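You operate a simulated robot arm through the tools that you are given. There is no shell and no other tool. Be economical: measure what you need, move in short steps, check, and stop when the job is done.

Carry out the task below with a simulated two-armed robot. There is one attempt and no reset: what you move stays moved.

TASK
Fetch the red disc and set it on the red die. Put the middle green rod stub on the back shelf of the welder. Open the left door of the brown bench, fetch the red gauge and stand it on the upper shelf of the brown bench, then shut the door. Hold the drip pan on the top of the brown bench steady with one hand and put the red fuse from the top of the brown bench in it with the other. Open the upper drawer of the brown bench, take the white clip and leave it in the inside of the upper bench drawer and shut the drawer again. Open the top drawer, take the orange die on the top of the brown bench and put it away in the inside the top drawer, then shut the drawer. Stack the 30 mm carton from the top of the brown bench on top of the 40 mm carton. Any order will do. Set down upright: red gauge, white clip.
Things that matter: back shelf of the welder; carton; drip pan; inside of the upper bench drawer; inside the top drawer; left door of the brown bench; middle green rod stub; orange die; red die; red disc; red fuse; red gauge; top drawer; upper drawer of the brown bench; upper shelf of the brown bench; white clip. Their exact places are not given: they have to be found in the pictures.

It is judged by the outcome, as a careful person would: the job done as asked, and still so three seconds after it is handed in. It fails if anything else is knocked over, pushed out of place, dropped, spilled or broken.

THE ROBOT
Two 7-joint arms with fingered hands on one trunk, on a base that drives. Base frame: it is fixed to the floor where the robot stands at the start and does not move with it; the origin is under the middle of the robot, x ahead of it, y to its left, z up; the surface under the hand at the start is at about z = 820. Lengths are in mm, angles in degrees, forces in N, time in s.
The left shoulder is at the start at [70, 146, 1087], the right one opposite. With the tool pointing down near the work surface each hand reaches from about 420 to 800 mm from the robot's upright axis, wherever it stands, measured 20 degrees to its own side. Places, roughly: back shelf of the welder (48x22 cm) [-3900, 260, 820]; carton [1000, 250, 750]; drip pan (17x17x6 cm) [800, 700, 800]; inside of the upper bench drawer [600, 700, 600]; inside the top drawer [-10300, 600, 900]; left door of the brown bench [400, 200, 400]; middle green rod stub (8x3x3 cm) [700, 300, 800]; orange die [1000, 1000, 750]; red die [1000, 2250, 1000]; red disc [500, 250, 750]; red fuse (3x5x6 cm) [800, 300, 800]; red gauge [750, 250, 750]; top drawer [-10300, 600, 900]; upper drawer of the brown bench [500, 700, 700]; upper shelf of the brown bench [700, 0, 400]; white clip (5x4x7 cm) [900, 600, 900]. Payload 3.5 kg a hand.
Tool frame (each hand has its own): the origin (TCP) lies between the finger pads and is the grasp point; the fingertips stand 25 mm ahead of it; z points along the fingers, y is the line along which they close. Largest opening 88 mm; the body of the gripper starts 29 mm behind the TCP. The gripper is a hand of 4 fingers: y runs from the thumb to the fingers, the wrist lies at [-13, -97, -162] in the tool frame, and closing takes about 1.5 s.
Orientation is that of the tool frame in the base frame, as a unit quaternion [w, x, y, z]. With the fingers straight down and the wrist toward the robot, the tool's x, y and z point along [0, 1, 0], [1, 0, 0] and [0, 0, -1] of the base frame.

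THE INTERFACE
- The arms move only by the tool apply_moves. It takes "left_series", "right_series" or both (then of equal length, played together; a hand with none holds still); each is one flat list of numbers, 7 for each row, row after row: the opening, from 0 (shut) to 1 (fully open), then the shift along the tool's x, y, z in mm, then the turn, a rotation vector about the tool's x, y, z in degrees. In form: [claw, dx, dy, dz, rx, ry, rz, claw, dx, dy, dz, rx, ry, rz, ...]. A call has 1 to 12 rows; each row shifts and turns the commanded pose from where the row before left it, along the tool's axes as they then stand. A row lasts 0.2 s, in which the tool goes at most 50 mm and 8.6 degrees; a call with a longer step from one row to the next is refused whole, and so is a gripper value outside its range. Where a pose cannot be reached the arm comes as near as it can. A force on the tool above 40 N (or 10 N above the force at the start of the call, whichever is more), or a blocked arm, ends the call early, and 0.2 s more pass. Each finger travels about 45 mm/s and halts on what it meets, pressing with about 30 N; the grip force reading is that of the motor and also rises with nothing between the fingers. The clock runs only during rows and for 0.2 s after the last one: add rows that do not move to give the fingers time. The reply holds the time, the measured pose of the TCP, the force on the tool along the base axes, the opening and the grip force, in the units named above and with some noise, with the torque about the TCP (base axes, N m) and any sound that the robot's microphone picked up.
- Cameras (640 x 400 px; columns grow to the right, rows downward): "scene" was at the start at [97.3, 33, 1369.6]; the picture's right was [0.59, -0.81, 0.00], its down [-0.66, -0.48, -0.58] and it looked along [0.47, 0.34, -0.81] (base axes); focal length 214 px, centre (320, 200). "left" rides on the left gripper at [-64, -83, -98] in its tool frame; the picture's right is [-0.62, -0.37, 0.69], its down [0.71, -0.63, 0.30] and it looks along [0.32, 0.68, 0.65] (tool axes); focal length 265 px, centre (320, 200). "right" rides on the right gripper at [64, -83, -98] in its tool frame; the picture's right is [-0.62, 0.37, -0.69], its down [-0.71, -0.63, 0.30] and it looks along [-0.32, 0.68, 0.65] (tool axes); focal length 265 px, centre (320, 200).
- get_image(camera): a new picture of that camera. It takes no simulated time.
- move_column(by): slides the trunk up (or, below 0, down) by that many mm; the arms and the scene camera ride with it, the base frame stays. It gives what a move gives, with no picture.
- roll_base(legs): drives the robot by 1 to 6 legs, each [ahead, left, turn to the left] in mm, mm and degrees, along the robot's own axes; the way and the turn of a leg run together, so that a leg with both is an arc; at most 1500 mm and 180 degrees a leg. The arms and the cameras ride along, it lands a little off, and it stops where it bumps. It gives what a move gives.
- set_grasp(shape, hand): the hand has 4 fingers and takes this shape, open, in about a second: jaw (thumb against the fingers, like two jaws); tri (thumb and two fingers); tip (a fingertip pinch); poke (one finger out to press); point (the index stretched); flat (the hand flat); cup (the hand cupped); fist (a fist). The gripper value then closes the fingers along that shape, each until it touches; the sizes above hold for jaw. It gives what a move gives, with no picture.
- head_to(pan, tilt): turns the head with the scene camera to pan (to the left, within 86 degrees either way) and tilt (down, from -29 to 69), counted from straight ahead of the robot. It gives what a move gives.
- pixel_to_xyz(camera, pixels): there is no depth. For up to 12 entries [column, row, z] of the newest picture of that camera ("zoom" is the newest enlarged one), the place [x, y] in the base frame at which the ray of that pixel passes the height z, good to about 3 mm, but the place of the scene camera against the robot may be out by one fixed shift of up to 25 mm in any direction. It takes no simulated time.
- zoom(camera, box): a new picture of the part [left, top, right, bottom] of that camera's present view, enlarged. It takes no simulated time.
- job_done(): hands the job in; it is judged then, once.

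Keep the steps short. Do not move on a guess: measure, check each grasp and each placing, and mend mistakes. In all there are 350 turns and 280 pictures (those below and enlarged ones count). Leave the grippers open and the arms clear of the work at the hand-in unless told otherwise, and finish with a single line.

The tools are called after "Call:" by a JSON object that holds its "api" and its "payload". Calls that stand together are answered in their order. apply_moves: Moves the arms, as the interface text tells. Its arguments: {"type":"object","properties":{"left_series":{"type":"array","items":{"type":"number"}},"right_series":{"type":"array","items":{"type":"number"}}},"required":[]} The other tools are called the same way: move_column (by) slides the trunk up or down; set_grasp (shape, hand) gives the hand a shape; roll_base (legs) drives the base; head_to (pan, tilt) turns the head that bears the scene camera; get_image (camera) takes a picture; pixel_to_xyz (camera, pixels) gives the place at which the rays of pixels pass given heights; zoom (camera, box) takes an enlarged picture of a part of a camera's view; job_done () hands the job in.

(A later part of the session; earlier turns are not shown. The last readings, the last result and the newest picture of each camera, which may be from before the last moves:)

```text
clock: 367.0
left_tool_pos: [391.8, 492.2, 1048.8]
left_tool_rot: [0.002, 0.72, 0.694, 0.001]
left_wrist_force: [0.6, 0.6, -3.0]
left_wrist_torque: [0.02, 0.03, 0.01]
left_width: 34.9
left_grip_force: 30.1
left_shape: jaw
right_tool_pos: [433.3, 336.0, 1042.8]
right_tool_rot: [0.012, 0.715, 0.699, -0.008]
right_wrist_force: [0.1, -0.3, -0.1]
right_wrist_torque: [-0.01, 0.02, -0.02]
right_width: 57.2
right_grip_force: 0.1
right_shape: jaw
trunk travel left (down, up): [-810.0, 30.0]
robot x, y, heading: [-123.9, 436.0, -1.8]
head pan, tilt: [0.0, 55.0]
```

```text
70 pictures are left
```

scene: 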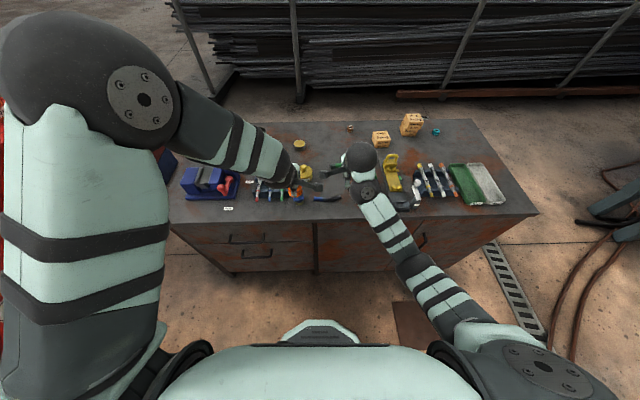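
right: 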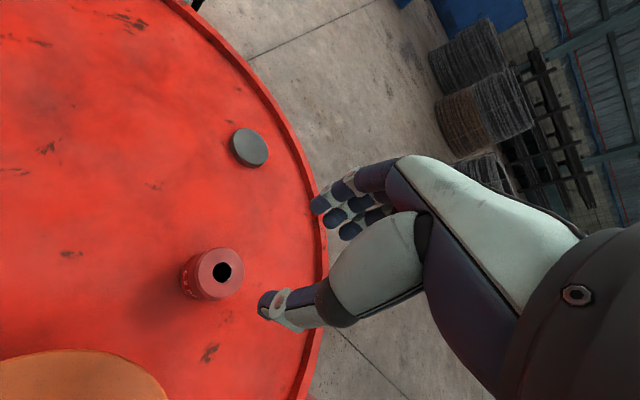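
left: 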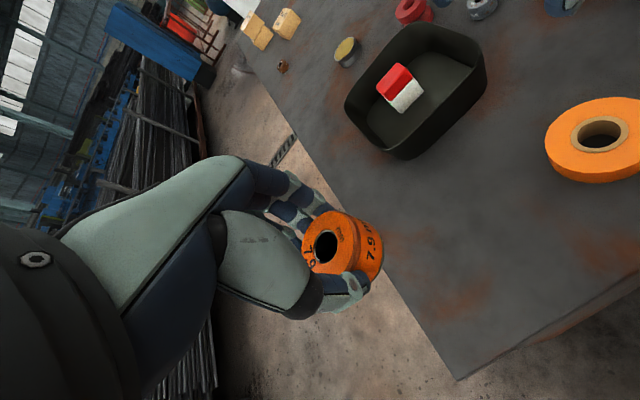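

Call:
{"api": "roll_base", "payload": {"legs": [[225, 8, 1.8]]}}

Call:
{"api": "get_image", "payload": {"camera": "right"}}

```text
clock: 368.7
left_tool_pos: [616.3, 513.0, 1049.1]
left_tool_rot: [0.002, 0.709, 0.705, -0.001]
left_wrist_force: [0.0, -0.3, -2.7]
left_wrist_torque: [-0.02, 0.01, -0.03]
left_width: 35.0
left_grip_force: 30.0
left_shape: jaw
right_tool_pos: [660.5, 359.6, 1044.8]
right_tool_rot: [0.012, 0.704, 0.71, -0.007]
right_wrist_force: [1.4, -0.1, -0.7]
right_wrist_torque: [-0.02, 0.01, 0.04]
right_width: 57.0
right_grip_force: 0.1
right_shape: jaw
trunk travel left (down, up): [-810.0, 30.0]
robot x, y, heading: [102.3, 440.5, 0.0]
head pan, tilt: [0.0, 55.0]
```

```text
69 pictures are left
```

right: 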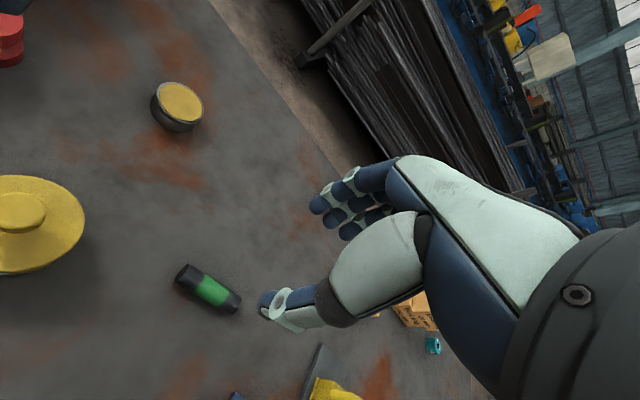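

Call:
{"api": "pixel_to_xyz", "payload": {"camera": "right", "pixels": [[184, 275, 838], [234, 303, 838], [210, 289, 838], [206, 303, 826], [212, 277, 840]]}}

```text
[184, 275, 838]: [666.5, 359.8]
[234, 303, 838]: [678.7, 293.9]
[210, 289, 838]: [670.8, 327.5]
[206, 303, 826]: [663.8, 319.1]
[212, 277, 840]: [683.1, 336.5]
```

Stub centre (673,327), axis yawed ~10°. I align, open, and descend to it.

Call:
{"api": "apply_moves", "payload": {"right_series": [0.8, -32, 12, 0, 0, 0, -5, 0.8, 0, 0, 30, 0, 0, -5, 0.8, 0, 0, 45, 0, 0, 0, 0.8, 0, 0, 45, 0, 0, 0, 0.8, 0, 0, 45, 0, 0, 0, 0.8, 0, 0, 15, 0, 0, 0, 0.8, 0, 0, 0, 0, 0, 0]}}

Call:
{"api": "get_image", "payload": {"camera": "right"}}

```text
clock: 370.3
left_tool_pos: [617.8, 513.1, 1047.9]
left_tool_rot: [0.001, 0.709, 0.706, 0.0]
left_wrist_force: [-1.4, -0.6, -3.2]
left_wrist_torque: [-0.03, 0.0, -0.03]
left_width: 35.0
left_grip_force: 29.8
left_shape: jaw
right_tool_pos: [623.4, 398.3, 856.1]
right_tool_rot: [0.012, 0.64, 0.768, -0.009]
right_wrist_force: [-0.7, 0.4, -0.1]
right_wrist_torque: [0.0, 0.01, 0.02]
right_width: 70.1
right_grip_force: 0.1
right_shape: jaw
right hand out of reach, approached as far as the arm can: row 1, 2, 5
trunk travel left (down, up): [-810.0, 30.0]
robot x, y, heading: [94.2, 437.8, -0.1]
head pan, tilt: [0.0, 55.0]
```

```text
68 pictures are left
```

right: 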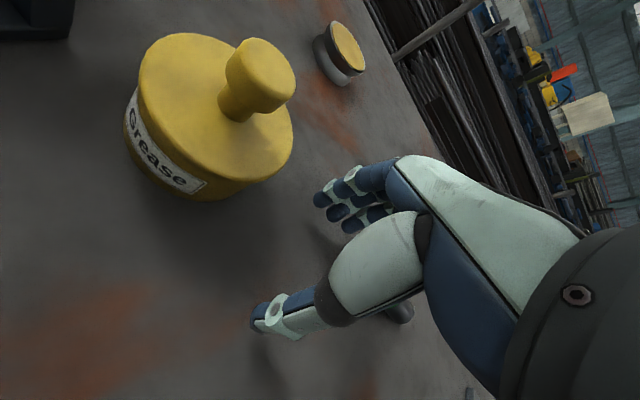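

The arm's wrist limit made it slide to (623,398); nothing was touched. This pose is fine though, so I raise the hand and use the base to bring it over the stub.

Call:
{"api": "apply_moves", "payload": {"right_series": [0.8, 0, 0, -35, 0, 0, 0, 0.8, 0, 0, -35, 0, 0, 0, 0.8, 0, 0, 0, 0, 0, 0]}}

Call:
{"api": "roll_base", "payload": {"legs": [[36, -71, 0]]}}

Call:
{"api": "get_image", "payload": {"camera": "right"}}

```text
clock: 371.1
left_tool_pos: [617.3, 513.6, 1048.1]
left_tool_rot: [0.0, 0.709, 0.706, -0.001]
left_wrist_force: [-0.3, -0.4, -2.3]
left_wrist_torque: [0.02, 0.0, 0.01]
left_width: 35.1
left_grip_force: 30.6
left_shape: jaw
right_tool_pos: [623.4, 399.3, 928.7]
right_tool_rot: [0.009, 0.639, 0.769, -0.009]
right_wrist_force: [0.1, -0.5, -0.2]
right_wrist_torque: [0.01, 0.01, 0.0]
right_width: 70.1
right_grip_force: 0.1
right_shape: jaw
trunk travel left (down, up): [-810.0, 30.0]
robot x, y, heading: [93.0, 442.5, -0.0]
head pan, tilt: [0.0, 55.0]
```

```text
clock: 372.2
left_tool_pos: [651.3, 446.3, 1048.9]
left_tool_rot: [0.001, 0.709, 0.706, 0.0]
left_wrist_force: [0.3, 0.3, -1.6]
left_wrist_torque: [-0.02, -0.01, -0.02]
left_width: 34.8
left_grip_force: 30.2
left_shape: jaw
right_tool_pos: [656.7, 331.8, 929.1]
right_tool_rot: [0.013, 0.639, 0.769, -0.009]
right_wrist_force: [0.2, 0.4, -0.2]
right_wrist_torque: [-0.04, 0.02, -0.05]
right_width: 70.1
right_grip_force: 0.0
right_shape: jaw
trunk travel left (down, up): [-810.0, 30.0]
robot x, y, heading: [134.0, 366.2, -0.1]
head pan, tilt: [0.0, 55.0]
```

```text
67 pictures are left
```

right: 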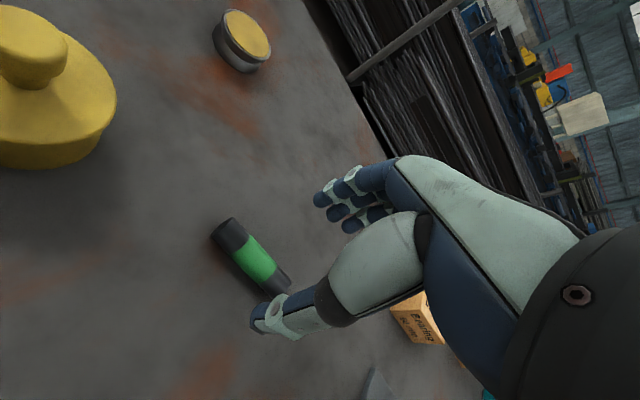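

Call:
{"api": "pixel_to_xyz", "payload": {"camera": "right", "pixels": [[252, 258, 842], [228, 228, 838], [284, 283, 838]]}}

Call:
{"api": "apply_moves", "payload": {"right_series": [0.8, 0, 8, 15, 0, 0, 0, 0.8, 0, 8, 15, 0, 0, 0, 0.8, 0, 0, 15, 0, 0, 0, 0.8, 0, 0, 0, 0, 0, 0]}}

```text
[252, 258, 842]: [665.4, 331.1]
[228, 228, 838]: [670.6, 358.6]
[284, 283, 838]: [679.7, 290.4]
```

```text
clock: 373.2
left_tool_pos: [652.6, 443.2, 1049.2]
left_tool_rot: [0.001, 0.709, 0.706, 0.0]
left_wrist_force: [0.0, -0.5, -2.3]
left_wrist_torque: [-0.03, 0.02, -0.01]
left_width: 34.9
left_grip_force: 30.2
left_shape: jaw
right_tool_pos: [672.6, 334.2, 884.9]
right_tool_rot: [0.011, 0.639, 0.769, -0.008]
right_wrist_force: [-0.3, 0.0, 0.0]
right_wrist_torque: [-0.02, -0.01, 0.0]
right_width: 70.1
right_grip_force: 0.1
right_shape: jaw
right hand out of reach, approached as far as the arm can: row 2
trunk travel left (down, up): [-810.0, 30.0]
robot x, y, heading: [133.0, 367.4, -0.1]
head pan, tilt: [0.0, 55.0]
```

Call:
{"api": "roll_base", "payload": {"legs": [[0, -9, 0]]}}

Call:
{"api": "apply_moves", "payload": {"right_series": [0.8, 0, 0, 15, 0, 0, 0, 0.8, 0, 0, 13, 0, 0, 0, 0.8, 0, 0, 0, 0, 0, 0]}}

Call:
{"api": "get_image", "payload": {"camera": "right"}}

```text
clock: 373.9
left_tool_pos: [652.2, 436.8, 1047.7]
left_tool_rot: [0.001, 0.708, 0.706, -0.002]
left_wrist_force: [0.0, 0.6, -3.6]
left_wrist_torque: [-0.04, 0.04, 0.01]
left_width: 35.1
left_grip_force: 30.1
left_shape: jaw
right_tool_pos: [671.6, 328.7, 883.5]
right_tool_rot: [0.011, 0.639, 0.769, -0.009]
right_wrist_force: [-0.9, 0.3, -0.2]
right_wrist_torque: [0.0, 0.0, -0.02]
right_width: 70.5
right_grip_force: 0.1
right_shape: jaw
trunk travel left (down, up): [-810.0, 30.0]
robot x, y, heading: [135.9, 362.7, 0.1]
head pan, tilt: [0.0, 55.0]
```

```text
clock: 374.7
left_tool_pos: [651.7, 435.0, 1048.6]
left_tool_rot: [0.0, 0.708, 0.706, 0.0]
left_wrist_force: [0.0, -0.2, -2.2]
left_wrist_torque: [0.02, 0.05, 0.02]
left_width: 35.0
left_grip_force: 29.9
left_shape: jaw
right_tool_pos: [673.8, 324.6, 857.0]
right_tool_rot: [0.011, 0.639, 0.769, -0.009]
right_wrist_force: [0.7, -0.3, 0.5]
right_wrist_torque: [0.0, -0.01, 0.01]
right_width: 70.3
right_grip_force: 0.0
right_shape: jaw
trunk travel left (down, up): [-810.0, 30.0]
robot x, y, heading: [135.6, 359.0, 0.0]
head pan, tilt: [0.0, 55.0]
```

```text
66 pictures are left
```

right: 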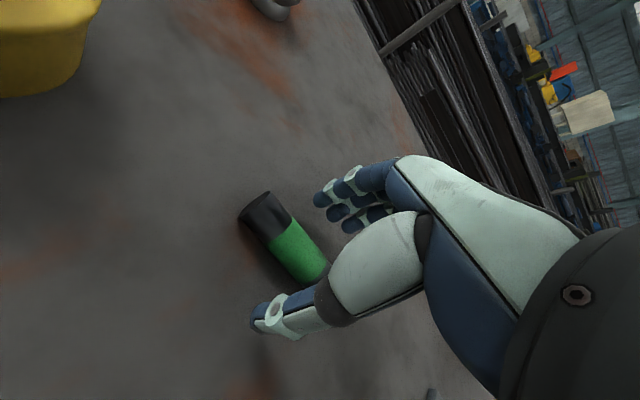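

Centred on the stub. Close and lift.

Call:
{"api": "apply_moves", "payload": {"right_series": [0.5, 0, 0, 1, 0, 0, 0, 0.3, 0, 0, 0, 0, 0, 0, 0.1, 0, 0, 0, 0, 0, 0, 0.1, 0, 0, 0, 0, 0, 0, 0.05, 0, 0, 0, 0, 0, 0, 0.05, 0, 0, 0, 0, 0, 0, 0.05, 0, 0, -20, 0, 0, 0, 0.05, 0, 0, -40, 0, 0, 0, 0.05, 0, 0, -40, 0, 0, 0, 0.05, 0, 0, -40, 0, 0, 0]}}

Call:
{"api": "get_image", "payload": {"camera": "right"}}

```text
clock: 376.9
left_tool_pos: [653.6, 434.8, 1048.1]
left_tool_rot: [0.0, 0.708, 0.707, 0.0]
left_wrist_force: [-0.3, -0.3, -2.8]
left_wrist_torque: [-0.01, 0.03, 0.01]
left_width: 34.9
left_grip_force: 29.9
left_shape: jaw
right_tool_pos: [690.3, 333.9, 976.6]
right_tool_rot: [0.011, 0.638, 0.77, -0.008]
right_wrist_force: [-0.8, -0.8, 0.4]
right_wrist_torque: [0.02, -0.01, 0.02]
right_width: 11.7
right_grip_force: 30.0
right_shape: jaw
right hand out of reach, approached as far as the arm can: row 10
trunk travel left (down, up): [-810.0, 30.0]
robot x, y, heading: [130.9, 360.0, 0.3]
head pan, tilt: [0.0, 55.0]
```

```text
65 pictures are left
```

right: 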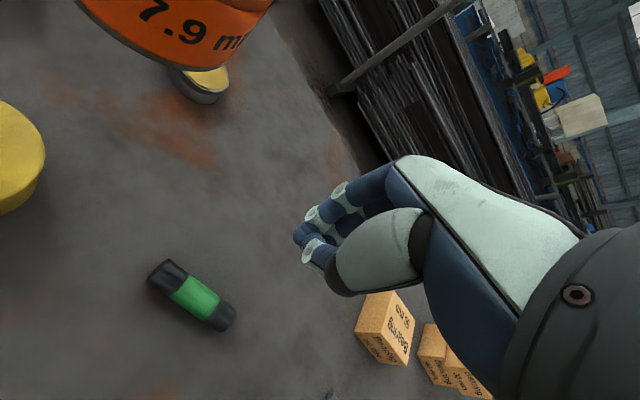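

The fingers slid over the top. The stub stayed; I measure again and go lower this time.

Call:
{"api": "pixel_to_xyz", "payload": {"camera": "right", "pixels": [[163, 275, 838], [224, 318, 838], [194, 296, 840]]}}

Call:
{"api": "apply_moves", "payload": {"right_series": [0.65, 0, 0, 30, 0, 0, 0, 0.65, 0, 0, 30, 0, 0, 0, 0.65, 0, 0, 15, 0, 0, 0, 0.65, 0, 0, 0, 0, 0, 0]}}

```text
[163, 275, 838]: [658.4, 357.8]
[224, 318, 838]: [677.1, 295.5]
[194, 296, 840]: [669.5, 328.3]
```

```text
clock: 377.9
left_tool_pos: [651.7, 435.0, 1048.1]
left_tool_rot: [0.0, 0.707, 0.707, -0.001]
left_wrist_force: [0.4, 0.0, -2.0]
left_wrist_torque: [-0.02, 0.01, 0.02]
left_width: 35.0
left_grip_force: 30.1
left_shape: jaw
right_tool_pos: [692.0, 329.3, 900.5]
right_tool_rot: [0.011, 0.639, 0.769, -0.009]
right_wrist_force: [0.6, 0.3, 0.1]
right_wrist_torque: [-0.03, 0.04, 0.01]
right_width: 56.6
right_grip_force: 0.1
right_shape: jaw
trunk travel left (down, up): [-810.0, 30.0]
robot x, y, heading: [132.7, 358.8, 0.0]
head pan, tilt: [0.0, 55.0]
```

Call:
{"api": "apply_moves", "payload": {"right_series": [0.65, 2, -24, 0, 0, 0, -5, 0.65, 0, 0, 25, 0, 0, 0, 0.65, 0, 0, 20, 0, 0, 0, 0.65, 0, 0, 4, 0, 0, 0, 0.65, 0, 0, 0, 0, 0, 0]}}

Call:
{"api": "get_image", "payload": {"camera": "right"}}

```text
clock: 379.1
left_tool_pos: [652.0, 435.1, 1048.2]
left_tool_rot: [0.001, 0.708, 0.706, 0.0]
left_wrist_force: [0.6, -0.2, -3.1]
left_wrist_torque: [-0.01, 0.02, 0.01]
left_width: 34.8
left_grip_force: 30.2
left_shape: jaw
right_tool_pos: [666.3, 325.2, 851.4]
right_tool_rot: [0.01, 0.605, 0.796, -0.01]
right_wrist_force: [-0.6, 0.2, 0.0]
right_wrist_torque: [0.0, -0.04, -0.01]
right_width: 56.8
right_grip_force: 0.0
right_shape: jaw
trunk travel left (down, up): [-810.0, 30.0]
robot x, y, heading: [132.4, 357.3, 0.1]
head pan, tilt: [0.0, 55.0]
```

```text
64 pictures are left
```

right: 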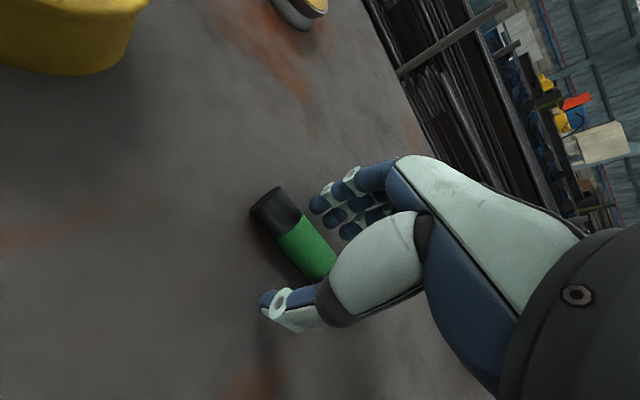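

Call:
{"api": "apply_moves", "payload": {"right_series": [0.65, 0, 0, 3, 0, 0, 0, 0.65, 0, 0, 2, 0, 0, 0, 0.65, 0, 0, 0, 0, 0, 0]}}

Call:
{"api": "apply_moves", "payload": {"right_series": [0.4, 0, 0, 0, 0, 0, 0, 0.25, 0, 0, 0, 0, 0, 0, 0.1, 0, 0, 0, 0, 0, 0, 0.1, 0, 0, 0, 0, 0, 0, 0.1, 0, 0, 0, 0, 0, 0]}}

```text
clock: 379.9
left_tool_pos: [653.2, 434.1, 1047.0]
left_tool_rot: [0.0, 0.707, 0.707, 0.0]
left_wrist_force: [-0.4, 0.4, -2.4]
left_wrist_torque: [-0.01, 0.01, -0.02]
left_width: 34.6
left_grip_force: 30.0
left_shape: jaw
right_tool_pos: [666.7, 325.4, 846.6]
right_tool_rot: [0.011, 0.605, 0.796, -0.01]
right_wrist_force: [0.0, -0.1, 0.5]
right_wrist_torque: [0.0, 0.01, -0.02]
right_width: 56.9
right_grip_force: 0.0
right_shape: jaw
trunk travel left (down, up): [-810.0, 30.0]
robot x, y, heading: [136.5, 356.7, -0.0]
head pan, tilt: [0.0, 55.0]
```

```text
clock: 381.1
left_tool_pos: [651.6, 434.7, 1048.0]
left_tool_rot: [0.0, 0.707, 0.707, -0.001]
left_wrist_force: [0.8, 0.4, -3.4]
left_wrist_torque: [-0.01, 0.01, 0.01]
left_width: 35.0
left_grip_force: 29.9
left_shape: jaw
right_tool_pos: [666.6, 326.5, 848.6]
right_tool_rot: [0.011, 0.605, 0.796, -0.01]
right_wrist_force: [0.2, -1.0, 0.3]
right_wrist_torque: [0.01, 0.03, 0.03]
right_width: 16.5
right_grip_force: 30.1
right_shape: jaw
trunk travel left (down, up): [-810.0, 30.0]
robot x, y, heading: [132.3, 357.7, 0.1]
head pan, tilt: [0.0, 55.0]
```

Gripped (16.5 reading ≈ 26 mm object). Lift and check.

Call:
{"api": "apply_moves", "payload": {"right_series": [0, 0, 0, -15, 0, 0, 0, 0, 0, 0, -30, 0, 0, 0, 0, 0, 0, -40, 0, 0, 0, 0, 0, 0, -35, 0, 0, 0]}}

Call:
{"api": "get_image", "payload": {"camera": "right"}}

```text
clock: 382.1
left_tool_pos: [651.8, 434.7, 1048.1]
left_tool_rot: [0.001, 0.707, 0.707, 0.0]
left_wrist_force: [0.4, 0.3, -1.9]
left_wrist_torque: [-0.02, 0.01, -0.03]
left_width: 34.9
left_grip_force: 29.8
left_shape: jaw
right_tool_pos: [666.5, 334.1, 968.6]
right_tool_rot: [0.01, 0.604, 0.797, -0.009]
right_wrist_force: [-1.3, 0.5, -2.5]
right_wrist_torque: [0.01, -0.01, 0.0]
right_width: 16.5
right_grip_force: 30.0
right_shape: jaw
trunk travel left (down, up): [-810.0, 30.0]
robot x, y, heading: [135.7, 360.1, 0.1]
head pan, tilt: [0.0, 55.0]
```

```text
63 pictures are left
```

right: 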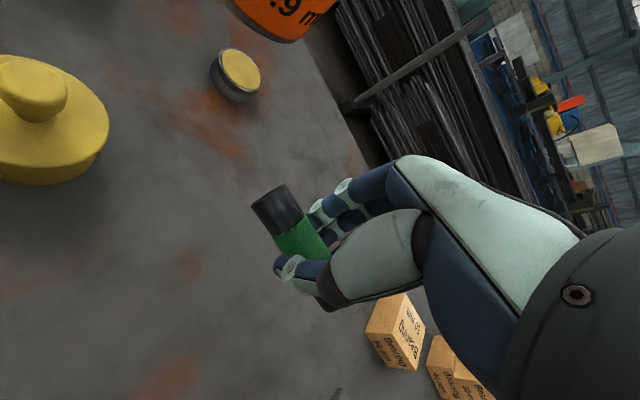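

Stub held. I back away from the bench, turn around clockwise, and look for the welder.

Call:
{"api": "roll_base", "payload": {"legs": [[-600, 0, 0], [0, 0, -90], [0, 0, -90]]}}

Call:
{"api": "head_to", "payload": {"pan": 0, "tilt": 15}}

Call:
{"api": "get_image", "payload": {"camera": "scene"}}

```text
clock: 393.2
left_tool_pos: [-990.5, 290.7, 1048.9]
left_tool_rot: [0.0, -0.703, 0.711, 0.0]
left_wrist_force: [0.8, -0.5, -3.0]
left_wrist_torque: [0.03, -0.02, 0.0]
left_width: 34.2
left_grip_force: 29.6
left_shape: jaw
right_tool_pos: [-1004.7, 393.0, 966.9]
right_tool_rot: [-0.01, 0.794, -0.608, -0.01]
right_wrist_force: [0.4, 0.2, -1.9]
right_wrist_torque: [0.02, 0.01, 0.03]
right_width: 16.0
right_grip_force: 29.9
right_shape: jaw
trunk travel left (down, up): [-810.0, 30.0]
robot x, y, heading: [-474.0, 362.6, 179.7]
head pan, tilt: [0.0, 55.0]
```

```text
clock: 394.2
left_tool_pos: [-989.8, 291.5, 1048.2]
left_tool_rot: [0.001, -0.704, 0.71, 0.0]
left_wrist_force: [0.1, -0.1, -3.5]
left_wrist_torque: [0.03, -0.02, 0.03]
left_width: 34.1
left_grip_force: 30.1
left_shape: jaw
right_tool_pos: [-1004.6, 393.2, 968.1]
right_tool_rot: [-0.01, 0.794, -0.608, -0.011]
right_wrist_force: [-0.8, 0.3, -2.4]
right_wrist_torque: [-0.03, 0.03, 0.03]
right_width: 16.2
right_grip_force: 29.8
right_shape: jaw
trunk travel left (down, up): [-810.0, 30.0]
robot x, y, heading: [-471.1, 362.2, 179.8]
head pan, tilt: [0.0, 15.0]
```

```text
62 pictures are left
```

scene: 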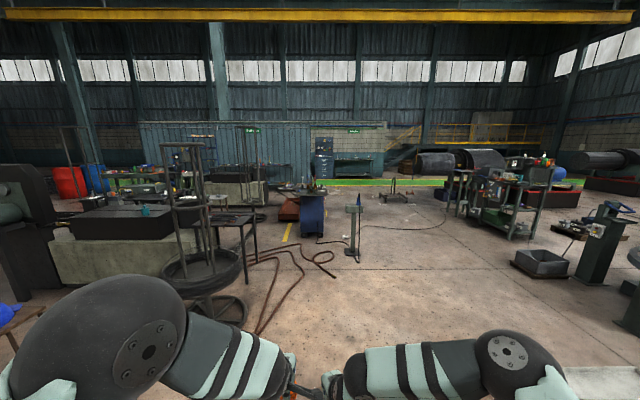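

Call:
{"api": "zoom", "payload": {"camera": "scene", "box": [230, 140, 400, 270]}}

```text
3.08 times, centred on (315, 205) of scene
```

zoom: 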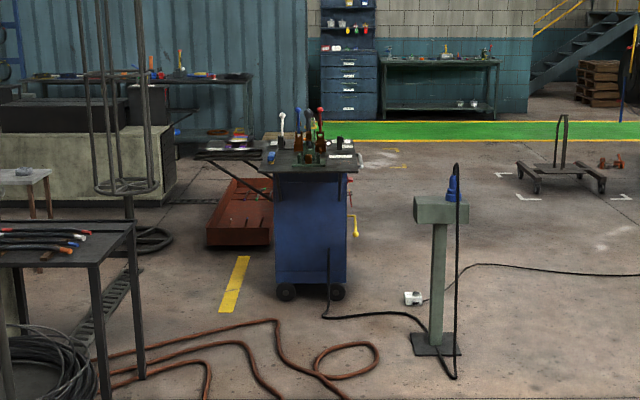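

The blue machine straight ahead is the welder (x≈-3900). I drive toward it in stages.

Call:
{"api": "roll_base", "payload": {"legs": [[1300, 0, 0]]}}

Call:
{"api": "roll_base", "payload": {"legs": [[1150, 0, 0]]}}

Call:
{"api": "head_to", "payload": {"pan": 0, "tilt": 35}}

Call:
{"api": "get_image", "payload": {"camera": "scene"}}

```text
clock: 400.7
left_tool_pos: [-2274.6, 318.3, 1048.4]
left_tool_rot: [0.001, -0.697, 0.717, 0.0]
left_wrist_force: [0.6, 0.6, -2.7]
left_wrist_torque: [0.0, 0.01, -0.04]
left_width: 34.1
left_grip_force: 29.6
left_shape: jaw
right_tool_pos: [-2287.0, 419.3, 967.9]
right_tool_rot: [-0.009, 0.789, -0.614, -0.011]
right_wrist_force: [0.0, -0.6, -1.9]
right_wrist_torque: [0.01, -0.01, -0.01]
right_width: 16.1
right_grip_force: 30.4
right_shape: jaw
trunk travel left (down, up): [-810.0, 30.0]
robot x, y, heading: [-1756.2, 384.3, 178.8]
head pan, tilt: [0.0, 15.0]
```

```text
clock: 406.5
left_tool_pos: [-3418.3, 355.1, 1047.8]
left_tool_rot: [0.0, -0.693, 0.721, 0.0]
left_wrist_force: [-0.3, 0.9, -2.0]
left_wrist_torque: [-0.01, -0.03, 0.02]
left_width: 34.3
left_grip_force: 29.9
left_shape: jaw
right_tool_pos: [-3428.6, 456.6, 966.4]
right_tool_rot: [-0.009, 0.786, -0.618, -0.011]
right_wrist_force: [-0.4, 0.3, -2.4]
right_wrist_torque: [-0.01, -0.02, 0.01]
right_width: 16.3
right_grip_force: 29.9
right_shape: jaw
trunk travel left (down, up): [-810.0, 30.0]
robot x, y, heading: [-2892.4, 407.6, 178.2]
head pan, tilt: [0.0, 15.0]
```

```text
clock: 407.4
left_tool_pos: [-3418.7, 355.1, 1048.0]
left_tool_rot: [0.0, -0.695, 0.719, 0.0]
left_wrist_force: [0.1, -0.4, -3.2]
left_wrist_torque: [0.01, -0.03, 0.01]
left_width: 34.5
left_grip_force: 30.0
left_shape: jaw
right_tool_pos: [-3429.9, 457.2, 968.6]
right_tool_rot: [-0.01, 0.785, -0.619, -0.01]
right_wrist_force: [-0.9, -0.7, -1.6]
right_wrist_torque: [0.01, 0.03, -0.02]
right_width: 16.2
right_grip_force: 30.0
right_shape: jaw
trunk travel left (down, up): [-810.0, 30.0]
robot x, y, heading: [-2897.0, 414.0, 178.0]
head pan, tilt: [0.0, 35.0]
```

```text
60 pictures are left
```

scene: 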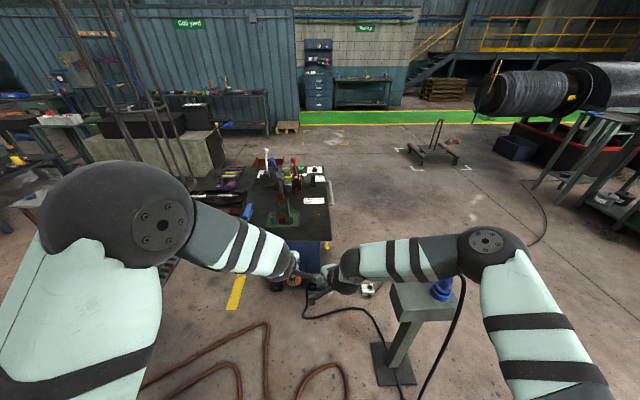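

Call:
{"api": "zoom", "payload": {"camera": "scene", "box": [170, 140, 370, 300]}}

Call:
{"api": "pixel_to_xyz", "payload": {"camera": "scene", "pixels": [[264, 222, 820], [328, 240, 820], [262, 175, 820], [322, 170, 820], [240, 185, 820], [190, 200, 820], [395, 375, 0], [425, 300, 700], [325, 365, 0], [240, 300, 0]]}}

```text
2.50 times, centred on (270, 220) of scene
```

zoom: 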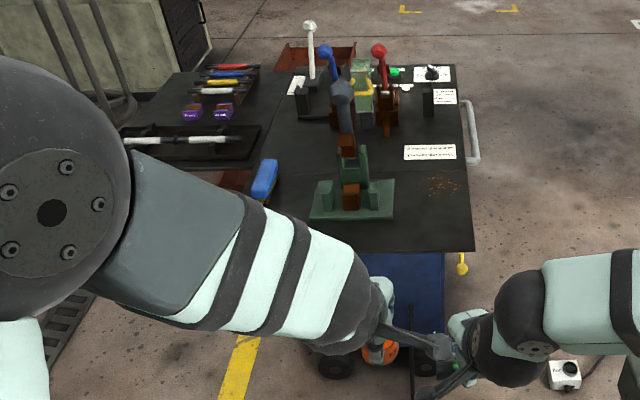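

```text
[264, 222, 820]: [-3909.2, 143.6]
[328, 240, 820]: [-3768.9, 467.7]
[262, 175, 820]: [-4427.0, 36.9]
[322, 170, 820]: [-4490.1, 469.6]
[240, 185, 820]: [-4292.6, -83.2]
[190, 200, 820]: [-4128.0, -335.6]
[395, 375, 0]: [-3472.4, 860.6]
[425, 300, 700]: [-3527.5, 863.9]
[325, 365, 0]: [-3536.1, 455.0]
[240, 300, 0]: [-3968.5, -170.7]
```

The near part of the welder's top is the back shelf (x≈-3780…-4000); a clamp sits mid-shelf, the right part (y≈400) is free. I retract the left hand, then approach.

Call:
{"api": "apply_moves", "payload": {"left_series": [0.15, 30, -35, 0, 0, 0, 0, 0.15, 30, -35, 0, 0, 0, 0, 0.15, 30, -35, 0, 0, 0, 0, 0.15, 30, 0, 0, 0, 0, 0]}}

Call:
{"api": "roll_base", "payload": {"legs": [[330, 65, 0]]}}

Call:
{"api": "get_image", "payload": {"camera": "right"}}

```text
clock: 408.4
left_tool_pos: [-3317.5, 228.6, 1048.2]
left_tool_rot: [0.001, -0.694, 0.72, 0.001]
left_wrist_force: [0.0, 0.2, -3.4]
left_wrist_torque: [0.01, 0.0, -0.03]
left_width: 34.2
left_grip_force: 30.4
left_shape: jaw
right_tool_pos: [-3431.5, 454.9, 967.2]
right_tool_rot: [-0.01, 0.786, -0.618, -0.01]
right_wrist_force: [0.1, -0.3, -1.6]
right_wrist_torque: [-0.03, 0.03, -0.04]
right_width: 16.1
right_grip_force: 29.6
right_shape: jaw
trunk travel left (down, up): [-810.0, 30.0]
robot x, y, heading: [-2898.5, 414.3, 177.9]
head pan, tilt: [0.0, 35.0]
```

```text
clock: 410.6
left_tool_pos: [-3648.3, 176.9, 1048.9]
left_tool_rot: [0.0, -0.693, 0.721, 0.0]
left_wrist_force: [-1.0, -0.2, -2.1]
left_wrist_torque: [-0.04, 0.03, 0.0]
left_width: 34.1
left_grip_force: 30.2
left_shape: jaw
right_tool_pos: [-3760.3, 403.1, 968.4]
right_tool_rot: [-0.008, 0.786, -0.619, -0.011]
right_wrist_force: [0.1, 0.7, -2.0]
right_wrist_torque: [-0.01, 0.0, 0.01]
right_width: 16.3
right_grip_force: 29.5
right_shape: jaw
trunk travel left (down, up): [-810.0, 30.0]
robot x, y, heading: [-3230.5, 358.9, 177.9]
head pan, tilt: [0.0, 35.0]
```

```text
58 pictures are left
```

right: 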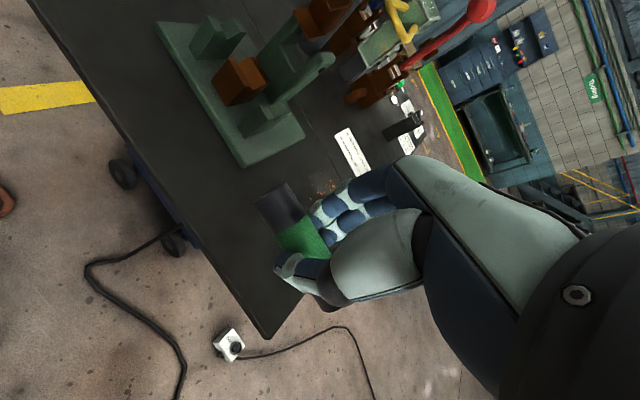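

Call:
{"api": "pixel_to_xyz", "payload": {"camera": "right", "pixels": [[265, 337, 820], [120, 150, 820], [245, 165, 830], [303, 130, 830], [330, 190, 820], [300, 300, 820]]}}

```text
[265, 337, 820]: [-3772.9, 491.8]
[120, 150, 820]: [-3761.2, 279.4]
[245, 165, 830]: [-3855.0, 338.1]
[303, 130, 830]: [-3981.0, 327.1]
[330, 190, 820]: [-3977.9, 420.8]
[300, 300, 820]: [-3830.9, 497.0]
```

Shelf's free area: y 345–490, x -3775…-3990. I drive 118 mm nearer so the stub is over (-3880,415).

Call:
{"api": "roll_base", "payload": {"legs": [[118, -6, 0]]}}

Call:
{"api": "apply_moves", "payload": {"right_series": [0, 0, 0, 30, 0, 0, 0, 0, 0, 0, 35, 0, 0, 0, 0, 0, 0, 25, 0, 0, 0, 0, 0, 0, 0, 0, 0, 0]}}

Call:
{"api": "get_image", "payload": {"camera": "right"}}

```text
clock: 411.8
left_tool_pos: [-3763.7, 188.5, 1048.9]
left_tool_rot: [-0.001, -0.693, 0.721, 0.0]
left_wrist_force: [0.3, 0.0, -3.0]
left_wrist_torque: [0.01, 0.03, -0.02]
left_width: 34.4
left_grip_force: 30.3
left_shape: jaw
right_tool_pos: [-3875.1, 414.6, 968.3]
right_tool_rot: [-0.009, 0.785, -0.619, -0.01]
right_wrist_force: [-0.1, 0.3, -2.6]
right_wrist_torque: [-0.02, -0.01, -0.01]
right_width: 16.0
right_grip_force: 30.1
right_shape: jaw
trunk travel left (down, up): [-810.0, 30.0]
robot x, y, heading: [-3343.5, 370.5, 177.9]
head pan, tilt: [0.0, 35.0]
```

```text
clock: 412.8
left_tool_pos: [-3765.8, 188.9, 1049.4]
left_tool_rot: [0.001, -0.693, 0.721, 0.0]
left_wrist_force: [0.5, -0.8, -2.8]
left_wrist_torque: [-0.01, -0.03, 0.02]
left_width: 34.3
left_grip_force: 29.9
left_shape: jaw
right_tool_pos: [-3876.2, 415.6, 878.4]
right_tool_rot: [-0.01, 0.785, -0.619, -0.009]
right_wrist_force: [1.2, -0.1, -1.7]
right_wrist_torque: [-0.03, 0.01, -0.02]
right_width: 15.8
right_grip_force: 30.1
right_shape: jaw
trunk travel left (down, up): [-810.0, 30.0]
robot x, y, heading: [-3345.6, 369.7, 177.9]
head pan, tilt: [0.0, 35.0]
```

```text
57 pictures are left
```

right: 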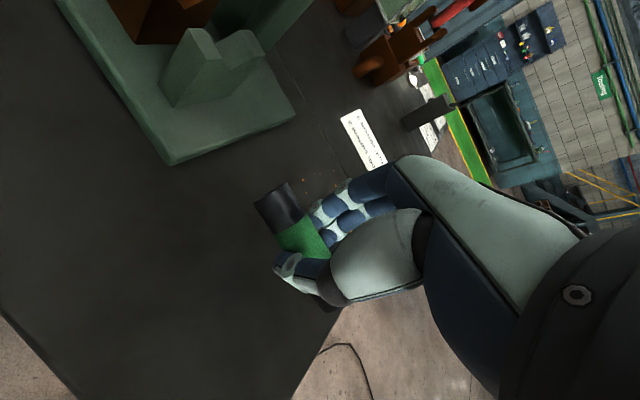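

Call:
{"api": "apply_moves", "payload": {"right_series": [0, 0, 0, 12, 0, 0, 0, 0, 0, 0, 8, 0, 0, 0, 0, 0, 0, 4, 0, 0, 0, 0, 0, 0, 0, 0, 0, 0]}}

Call:
{"api": "apply_moves", "payload": {"right_series": [0, 0, 0, 3, 0, 0, 0, 0, 0, 0, 0, 0, 0, 0, 0, 0, 0, 3, 0, 0, 0, 0, 0, 0, 0, 0, 0, 0]}}

```text
clock: 413.8
left_tool_pos: [-3766.8, 188.6, 1048.0]
left_tool_rot: [0.0, -0.692, 0.722, -0.001]
left_wrist_force: [0.3, -0.7, -2.4]
left_wrist_torque: [-0.04, 0.01, -0.01]
left_width: 34.1
left_grip_force: 30.0
left_shape: jaw
right_tool_pos: [-3877.9, 417.7, 852.2]
right_tool_rot: [-0.011, 0.786, -0.618, -0.01]
right_wrist_force: [-0.3, -0.1, -2.5]
right_wrist_torque: [0.0, 0.02, 0.01]
right_width: 16.5
right_grip_force: 29.8
right_shape: jaw
trunk travel left (down, up): [-810.0, 30.0]
robot x, y, heading: [-3345.7, 373.0, 178.1]
head pan, tilt: [0.0, 35.0]
```

```text
clock: 414.8
left_tool_pos: [-3766.7, 188.5, 1049.0]
left_tool_rot: [0.0, -0.692, 0.722, 0.0]
left_wrist_force: [-0.7, 0.2, -3.2]
left_wrist_torque: [0.03, 0.0, -0.02]
left_width: 34.4
left_grip_force: 29.6
left_shape: jaw
right_tool_pos: [-3877.6, 419.1, 846.8]
right_tool_rot: [-0.01, 0.785, -0.619, -0.01]
right_wrist_force: [-0.5, -0.5, -1.7]
right_wrist_torque: [0.01, -0.06, 0.01]
right_width: 16.0
right_grip_force: 30.1
right_shape: jaw
trunk travel left (down, up): [-810.0, 30.0]
robot x, y, heading: [-3342.6, 371.4, 178.0]
head pan, tilt: [0.0, 35.0]
```

Call:
{"api": "apply_moves", "payload": {"right_series": [0, 0, 0, 2.5, 0, 0, 0, 0, 0, 0, 0, 0, 0, 0, 0, 0, 0, 2.5, 0, 0, 0, 0, 0, 0, 0, 0, 0, 0]}}

Call:
{"api": "apply_moves", "payload": {"right_series": [0, 0, 0, 2, 0, 0, 0, 0, 0, 0, 0, 0, 0, 0, 0, 0, 0, 2, 0, 0, 0, 0, 0, 0, 0, 0, 0, 0]}}

```text
clock: 415.8
left_tool_pos: [-3767.1, 189.5, 1049.0]
left_tool_rot: [0.0, -0.693, 0.721, -0.001]
left_wrist_force: [0.0, -0.8, -2.7]
left_wrist_torque: [0.02, 0.02, -0.01]
left_width: 34.1
left_grip_force: 29.7
left_shape: jaw
right_tool_pos: [-3878.1, 417.9, 842.6]
right_tool_rot: [-0.011, 0.785, -0.619, -0.009]
right_wrist_force: [0.1, -0.4, -2.5]
right_wrist_torque: [-0.01, 0.01, 0.01]
right_width: 16.1
right_grip_force: 30.5
right_shape: jaw
trunk travel left (down, up): [-810.0, 30.0]
robot x, y, heading: [-3348.1, 371.3, 178.0]
head pan, tilt: [0.0, 35.0]
```

```text
clock: 416.8
left_tool_pos: [-3765.2, 188.2, 1048.9]
left_tool_rot: [0.0, -0.693, 0.721, 0.001]
left_wrist_force: [-0.3, -0.1, -2.6]
left_wrist_torque: [0.01, 0.01, 0.02]
left_width: 34.1
left_grip_force: 30.3
left_shape: jaw
right_tool_pos: [-3877.9, 416.7, 840.9]
right_tool_rot: [-0.007, 0.785, -0.62, -0.011]
right_wrist_force: [-0.5, 0.3, 12.6]
right_wrist_torque: [-0.03, 0.07, 0.05]
right_width: 16.7
right_grip_force: 30.4
right_shape: jaw
trunk travel left (down, up): [-810.0, 30.0]
robot x, y, heading: [-3343.9, 367.7, 177.9]
head pan, tilt: [0.0, 35.0]
```

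Contact. Open gently, and rise.

Call:
{"api": "apply_moves", "payload": {"right_series": [0.25, 0, 0, -1.5, 0, 0, 0, 0.4, 0, 0, 0, 0, 0, 0, 0.6, 0, 0, 0, 0, 0, 0, 0.65, 0, 0, 0, 0, 0, 0, 0.65, 0, 0, -15, 0, 0, 0, 0.65, 0, 0, -30, 0, 0, 0, 0.65, 0, 0, -40, 0, 0, 0, 0.65, 0, 0, -40, 0, 0, 0]}}

Call:
{"api": "get_image", "payload": {"camera": "right"}}

```text
clock: 418.6
left_tool_pos: [-3765.8, 187.0, 1048.3]
left_tool_rot: [0.0, -0.693, 0.721, 0.0]
left_wrist_force: [-0.1, 0.0, -2.7]
left_wrist_torque: [-0.01, 0.0, 0.0]
left_width: 34.2
left_grip_force: 29.6
left_shape: jaw
right_tool_pos: [-3877.2, 413.3, 967.7]
right_tool_rot: [-0.011, 0.786, -0.619, -0.01]
right_wrist_force: [-0.3, 0.1, 0.3]
right_wrist_torque: [0.02, -0.01, -0.02]
right_width: 56.6
right_grip_force: 0.0
right_shape: jaw
trunk travel left (down, up): [-810.0, 30.0]
robot x, y, heading: [-3345.3, 373.4, 177.9]
head pan, tilt: [0.0, 35.0]
```

```text
56 pictures are left
```

right: 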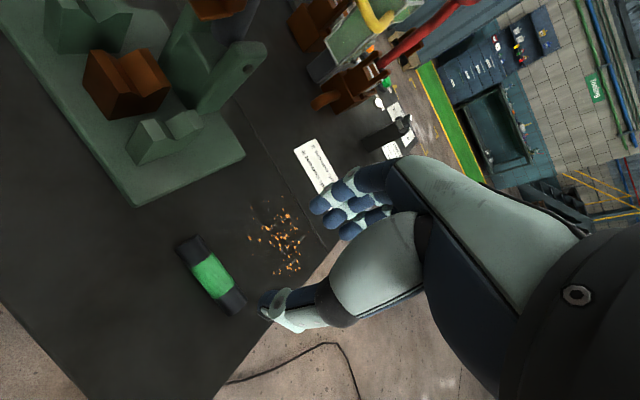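

Stub placed on the back shelf. Now the far navy drawer cabinet (x≈-10300). I back out and go around the pedestal on the right, then ahead.

Call:
{"api": "roll_base", "payload": {"legs": [[-400, 0, 2], [0, -1000, 0], [1500, 0, 0], [1500, 0, 0]]}}

Call:
{"api": "head_to", "payload": {"pan": 5, "tilt": 15}}

Call:
{"api": "get_image", "payload": {"camera": "scene"}}

```text
clock: 440.1
left_tool_pos: [-6396.7, 1092.7, 1048.7]
left_tool_rot: [0.0, 0.716, -0.698, 0.0]
left_wrist_force: [0.4, 0.4, -3.1]
left_wrist_torque: [0.0, 0.01, 0.0]
left_width: 34.2
left_grip_force: 29.8
left_shape: jaw
right_tool_pos: [-6522.5, 1310.5, 966.2]
right_tool_rot: [-0.009, 0.805, -0.593, -0.01]
right_wrist_force: [-0.1, 0.2, 0.2]
right_wrist_torque: [0.0, 0.04, 0.0]
right_width: 57.0
right_grip_force: 0.1
right_shape: jaw
trunk travel left (down, up): [-810.0, 30.0]
robot x, y, heading: [-5990.1, 1300.5, -178.4]
head pan, tilt: [0.0, 35.0]
```

```text
clock: 440.9
left_tool_pos: [-6397.5, 1092.4, 1050.0]
left_tool_rot: [0.0, 0.716, -0.699, 0.0]
left_wrist_force: [0.3, 0.3, -3.5]
left_wrist_torque: [-0.03, -0.01, 0.02]
left_width: 34.0
left_grip_force: 30.1
left_shape: jaw
right_tool_pos: [-6523.3, 1310.2, 966.3]
right_tool_rot: [-0.01, 0.805, -0.594, -0.01]
right_wrist_force: [-0.2, 0.1, -0.7]
right_wrist_torque: [-0.01, 0.01, 0.02]
right_width: 56.7
right_grip_force: 0.1
right_shape: jaw
trunk travel left (down, up): [-810.0, 30.0]
robot x, y, heading: [-5990.5, 1297.5, -177.9]
head pan, tilt: [5.0, 15.0]
```

```text
55 pictures are left
```

scene: 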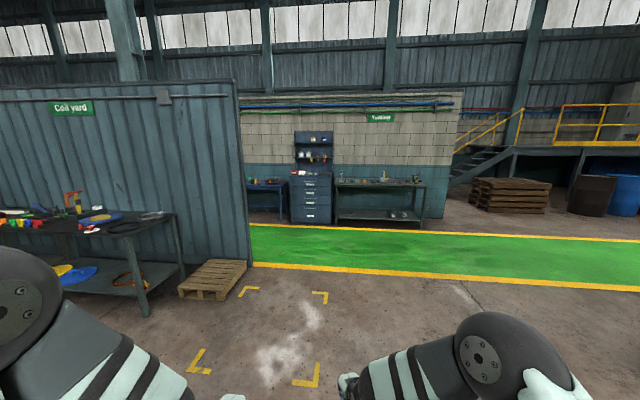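

Call:
{"api": "roll_base", "payload": {"legs": [[1500, 0, -1], [1500, 0, -1], [250, 560, 0]]}}

Call:
{"api": "head_to", "payload": {"pan": 0, "tilt": 35}}

Call:
{"api": "get_image", "payload": {"camera": "scene"}}

```text
clock: 458.4
left_tool_pos: [-9664.5, 563.6, 1048.7]
left_tool_rot: [0.001, -0.697, 0.717, 0.0]
left_wrist_force: [0.0, 0.1, -2.8]
left_wrist_torque: [-0.02, -0.02, -0.01]
left_width: 34.2
left_grip_force: 30.5
left_shape: jaw
right_tool_pos: [-9777.8, 787.7, 967.5]
right_tool_rot: [-0.009, 0.788, -0.615, -0.01]
right_wrist_force: [0.1, 0.4, 0.2]
right_wrist_torque: [0.02, -0.01, 0.02]
right_width: 56.7
right_grip_force: 0.1
right_shape: jaw
trunk travel left (down, up): [-810.0, 30.0]
robot x, y, heading: [-9247.1, 747.5, 178.5]
head pan, tilt: [5.0, 15.0]
```

```text
clock: 459.2
left_tool_pos: [-9664.7, 563.0, 1048.7]
left_tool_rot: [0.001, -0.697, 0.717, -0.001]
left_wrist_force: [-0.1, 0.1, -3.0]
left_wrist_torque: [0.0, 0.01, 0.01]
left_width: 34.2
left_grip_force: 29.8
left_shape: jaw
right_tool_pos: [-9778.1, 786.3, 965.3]
right_tool_rot: [-0.011, 0.788, -0.615, -0.009]
right_wrist_force: [0.4, 0.6, 0.0]
right_wrist_torque: [-0.02, -0.04, 0.02]
right_width: 56.7
right_grip_force: 0.0
right_shape: jaw
trunk travel left (down, up): [-810.0, 30.0]
robot x, y, heading: [-9248.2, 747.9, 178.5]
head pan, tilt: [0.0, 35.0]
```

```text
54 pictures are left
```

scene: 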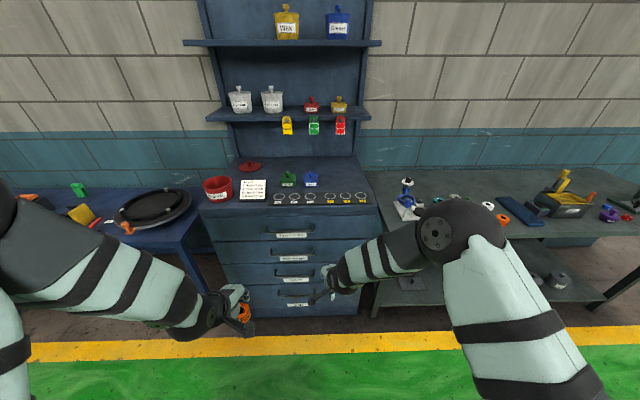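

Call:
{"api": "zoom", "payload": {"camera": "scene", "box": [190, 180, 390, 320]}}

Call:
{"api": "pixel_to_xyz", "payload": {"camera": "scene", "pixels": [[205, 219, 960], [380, 210, 960], [291, 237, 900], [291, 237, 880], [270, 237, 890], [312, 235, 890], [291, 216, 960], [215, 303, 0]]}}

```text
2.86 times, centred on (290, 250) of scene
```

zoom: 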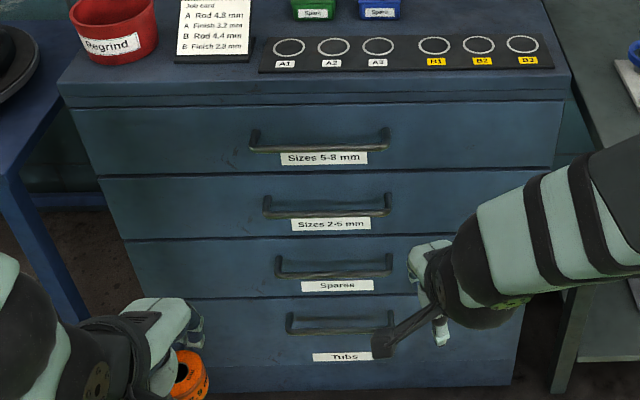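

```text
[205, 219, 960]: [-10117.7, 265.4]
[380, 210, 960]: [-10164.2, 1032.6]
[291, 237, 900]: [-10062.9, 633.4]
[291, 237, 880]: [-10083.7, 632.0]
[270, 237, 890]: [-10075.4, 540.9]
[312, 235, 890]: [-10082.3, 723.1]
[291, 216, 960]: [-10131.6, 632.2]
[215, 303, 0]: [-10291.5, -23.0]
```

Top drawer ("Sizes 5-8 mm") handle is at about y=632, z≈890. I lower the trunk 160, straighten and pitch the right hand forward as before.

Call:
{"api": "move_column", "payload": {"by": -160}}

Call:
{"api": "apply_moves", "payload": {"right_series": [0.8, 0, 0, -20, 0, 0, 7, 0.8, 0, 0, -20, 0, 0, 7, 0.8, 0, 0, -10, -8.1, 0, 0, 0.8, 0, 0, 0, -8.1, 0, 0, 0.8, 0, 0, 0, -8.1, 0, 0, 0.8, 0, 0, 0, -8.1, 0, 0, 0.8, 0, 0, 0, -8.1, 0, 0, 0.8, 0, 0, 0, -8.1, 0, 0, 0.8, 0, 0, 0, -8.1, 0, 0, 0.8, 0, 0, 0, -8.1, 0, 0, 0.8, 0, 0, 0, -8.1, 0, 0, 0.8, 0, 0, 0, -8.1, 0, 0]}}

Call:
{"api": "get_image", "payload": {"camera": "scene"}}

```text
clock: 461.0
left_tool_pos: [-9664.4, 563.5, 888.7]
left_tool_rot: [0.0, -0.697, 0.718, -0.001]
left_wrist_force: [0.2, 0.4, -2.9]
left_wrist_torque: [-0.04, 0.0, 0.0]
left_width: 34.0
left_grip_force: 30.2
left_shape: jaw
right_tool_pos: [-9778.4, 787.7, 806.5]
right_tool_rot: [-0.01, 0.789, -0.615, -0.009]
right_wrist_force: [0.2, 1.2, 0.0]
right_wrist_torque: [0.01, 0.01, 0.04]
right_width: 56.8
right_grip_force: 0.1
right_shape: jaw
trunk travel left (down, up): [-650.0, 190.0]
robot x, y, heading: [-9247.8, 745.0, 178.5]
head pan, tilt: [0.0, 35.0]
```

```text
clock: 463.6
left_tool_pos: [-9664.3, 562.5, 889.3]
left_tool_rot: [-0.001, -0.696, 0.718, 0.001]
left_wrist_force: [0.3, 0.1, -2.7]
left_wrist_torque: [0.0, -0.03, 0.03]
left_width: 34.0
left_grip_force: 30.4
left_shape: jaw
right_tool_pos: [-9826.7, 786.2, 860.2]
right_tool_rot: [0.298, 0.643, -0.632, -0.314]
right_wrist_force: [-0.6, -0.7, -0.4]
right_wrist_torque: [-0.02, -0.03, -0.01]
right_width: 70.0
right_grip_force: 0.1
right_shape: jaw
right hand out of reach, approached as far as the arm can: row 8, 9, 10, 11, 12
trunk travel left (down, up): [-650.0, 190.0]
robot x, y, heading: [-9249.4, 747.9, 178.6]
head pan, tilt: [0.0, 35.0]
```

```text
52 pictures are left
```

scene: 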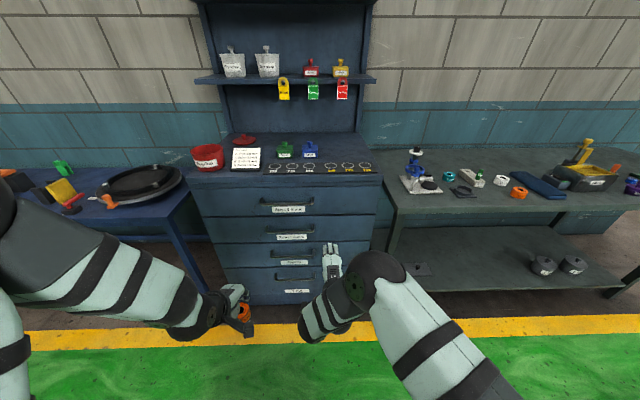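

Call:
{"api": "apply_moves", "payload": {"right_series": [0.8, -10, 20, -15, -4, 0, 0, 0.8, -10, 20, -15, -5, 0, 0, 0.8, 0, 15, -5, -6, 0, 0, 0.8, 0, 0, 0, -6, 0, 0, 0.8, 0, 0, 0, -6, 0, 0, 0.8, 0, 0, 0, 0, 0, 0]}}

```text
clock: 465.0
left_tool_pos: [-9665.4, 564.0, 888.9]
left_tool_rot: [0.0, -0.696, 0.718, -0.001]
left_wrist_force: [0.0, 0.1, -3.4]
left_wrist_torque: [-0.02, -0.02, -0.01]
left_width: 34.1
left_grip_force: 30.5
left_shape: jaw
right_tool_pos: [-9853.4, 799.3, 908.0]
right_tool_rot: [0.424, 0.568, -0.555, -0.437]
right_wrist_force: [-0.4, 0.3, -0.6]
right_wrist_torque: [-0.02, 0.01, 0.02]
right_width: 70.7
right_grip_force: 0.0
right_shape: jaw
right hand out of reach, approached as far as the arm can: row 1, 2, 3
trunk travel left (down, up): [-650.0, 190.0]
robot x, y, heading: [-9247.6, 747.7, 178.6]
head pan, tilt: [0.0, 35.0]
```

Pitch ~75° now. I shift the base left 160 so the hand lines up with the handle, and look with the right camera.

Call:
{"api": "roll_base", "payload": {"legs": [[60, 163, 0]]}}

Call:
{"api": "get_image", "payload": {"camera": "right"}}

```text
clock: 466.5
left_tool_pos: [-9728.6, 400.2, 889.3]
left_tool_rot: [0.0, -0.696, 0.718, 0.001]
left_wrist_force: [-0.3, -0.2, -2.9]
left_wrist_torque: [0.03, -0.01, 0.0]
left_width: 34.3
left_grip_force: 29.5
left_shape: jaw
right_tool_pos: [-9915.4, 636.8, 909.4]
right_tool_rot: [0.422, 0.568, -0.555, -0.437]
right_wrist_force: [0.6, -0.6, 0.5]
right_wrist_torque: [-0.01, 0.02, 0.02]
right_width: 70.4
right_grip_force: 0.0
right_shape: jaw
trunk travel left (down, up): [-650.0, 190.0]
robot x, y, heading: [-9308.4, 579.3, 178.3]
head pan, tilt: [0.0, 35.0]
```

```text
51 pictures are left
```

right: 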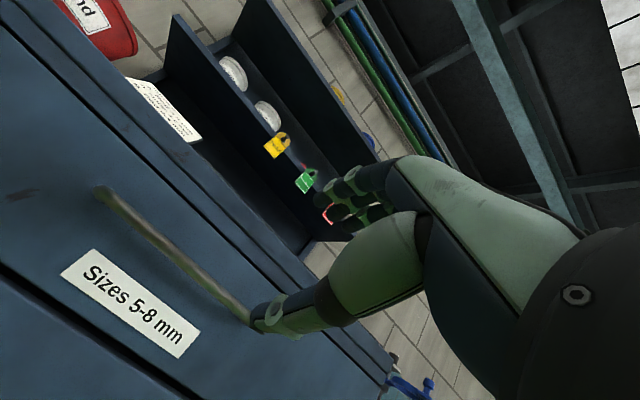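

Call:
{"api": "pixel_to_xyz", "payload": {"camera": "right", "pixels": [[175, 253, 870], [175, 253, 880], [175, 253, 890], [175, 253, 900], [175, 253, 910], [110, 200, 890], [240, 310, 890], [330, 265, 960], [240, 190, 960]]}}

```text
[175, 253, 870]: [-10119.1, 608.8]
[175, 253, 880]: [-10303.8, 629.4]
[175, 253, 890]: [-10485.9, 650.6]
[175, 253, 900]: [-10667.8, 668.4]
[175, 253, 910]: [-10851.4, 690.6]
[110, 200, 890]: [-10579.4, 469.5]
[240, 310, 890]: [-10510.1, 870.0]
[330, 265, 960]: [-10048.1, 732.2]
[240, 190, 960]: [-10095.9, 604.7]
```

Call:
{"api": "pixel_to_xyz", "payload": {"camera": "right", "pixels": [[110, 200, 864], [110, 200, 868], [240, 310, 864], [240, 310, 868], [175, 253, 866], [175, 253, 868]]}}

```text
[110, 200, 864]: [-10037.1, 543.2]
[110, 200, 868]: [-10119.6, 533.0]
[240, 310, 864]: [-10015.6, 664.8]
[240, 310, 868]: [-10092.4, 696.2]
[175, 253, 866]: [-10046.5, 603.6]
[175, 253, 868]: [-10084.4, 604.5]
```

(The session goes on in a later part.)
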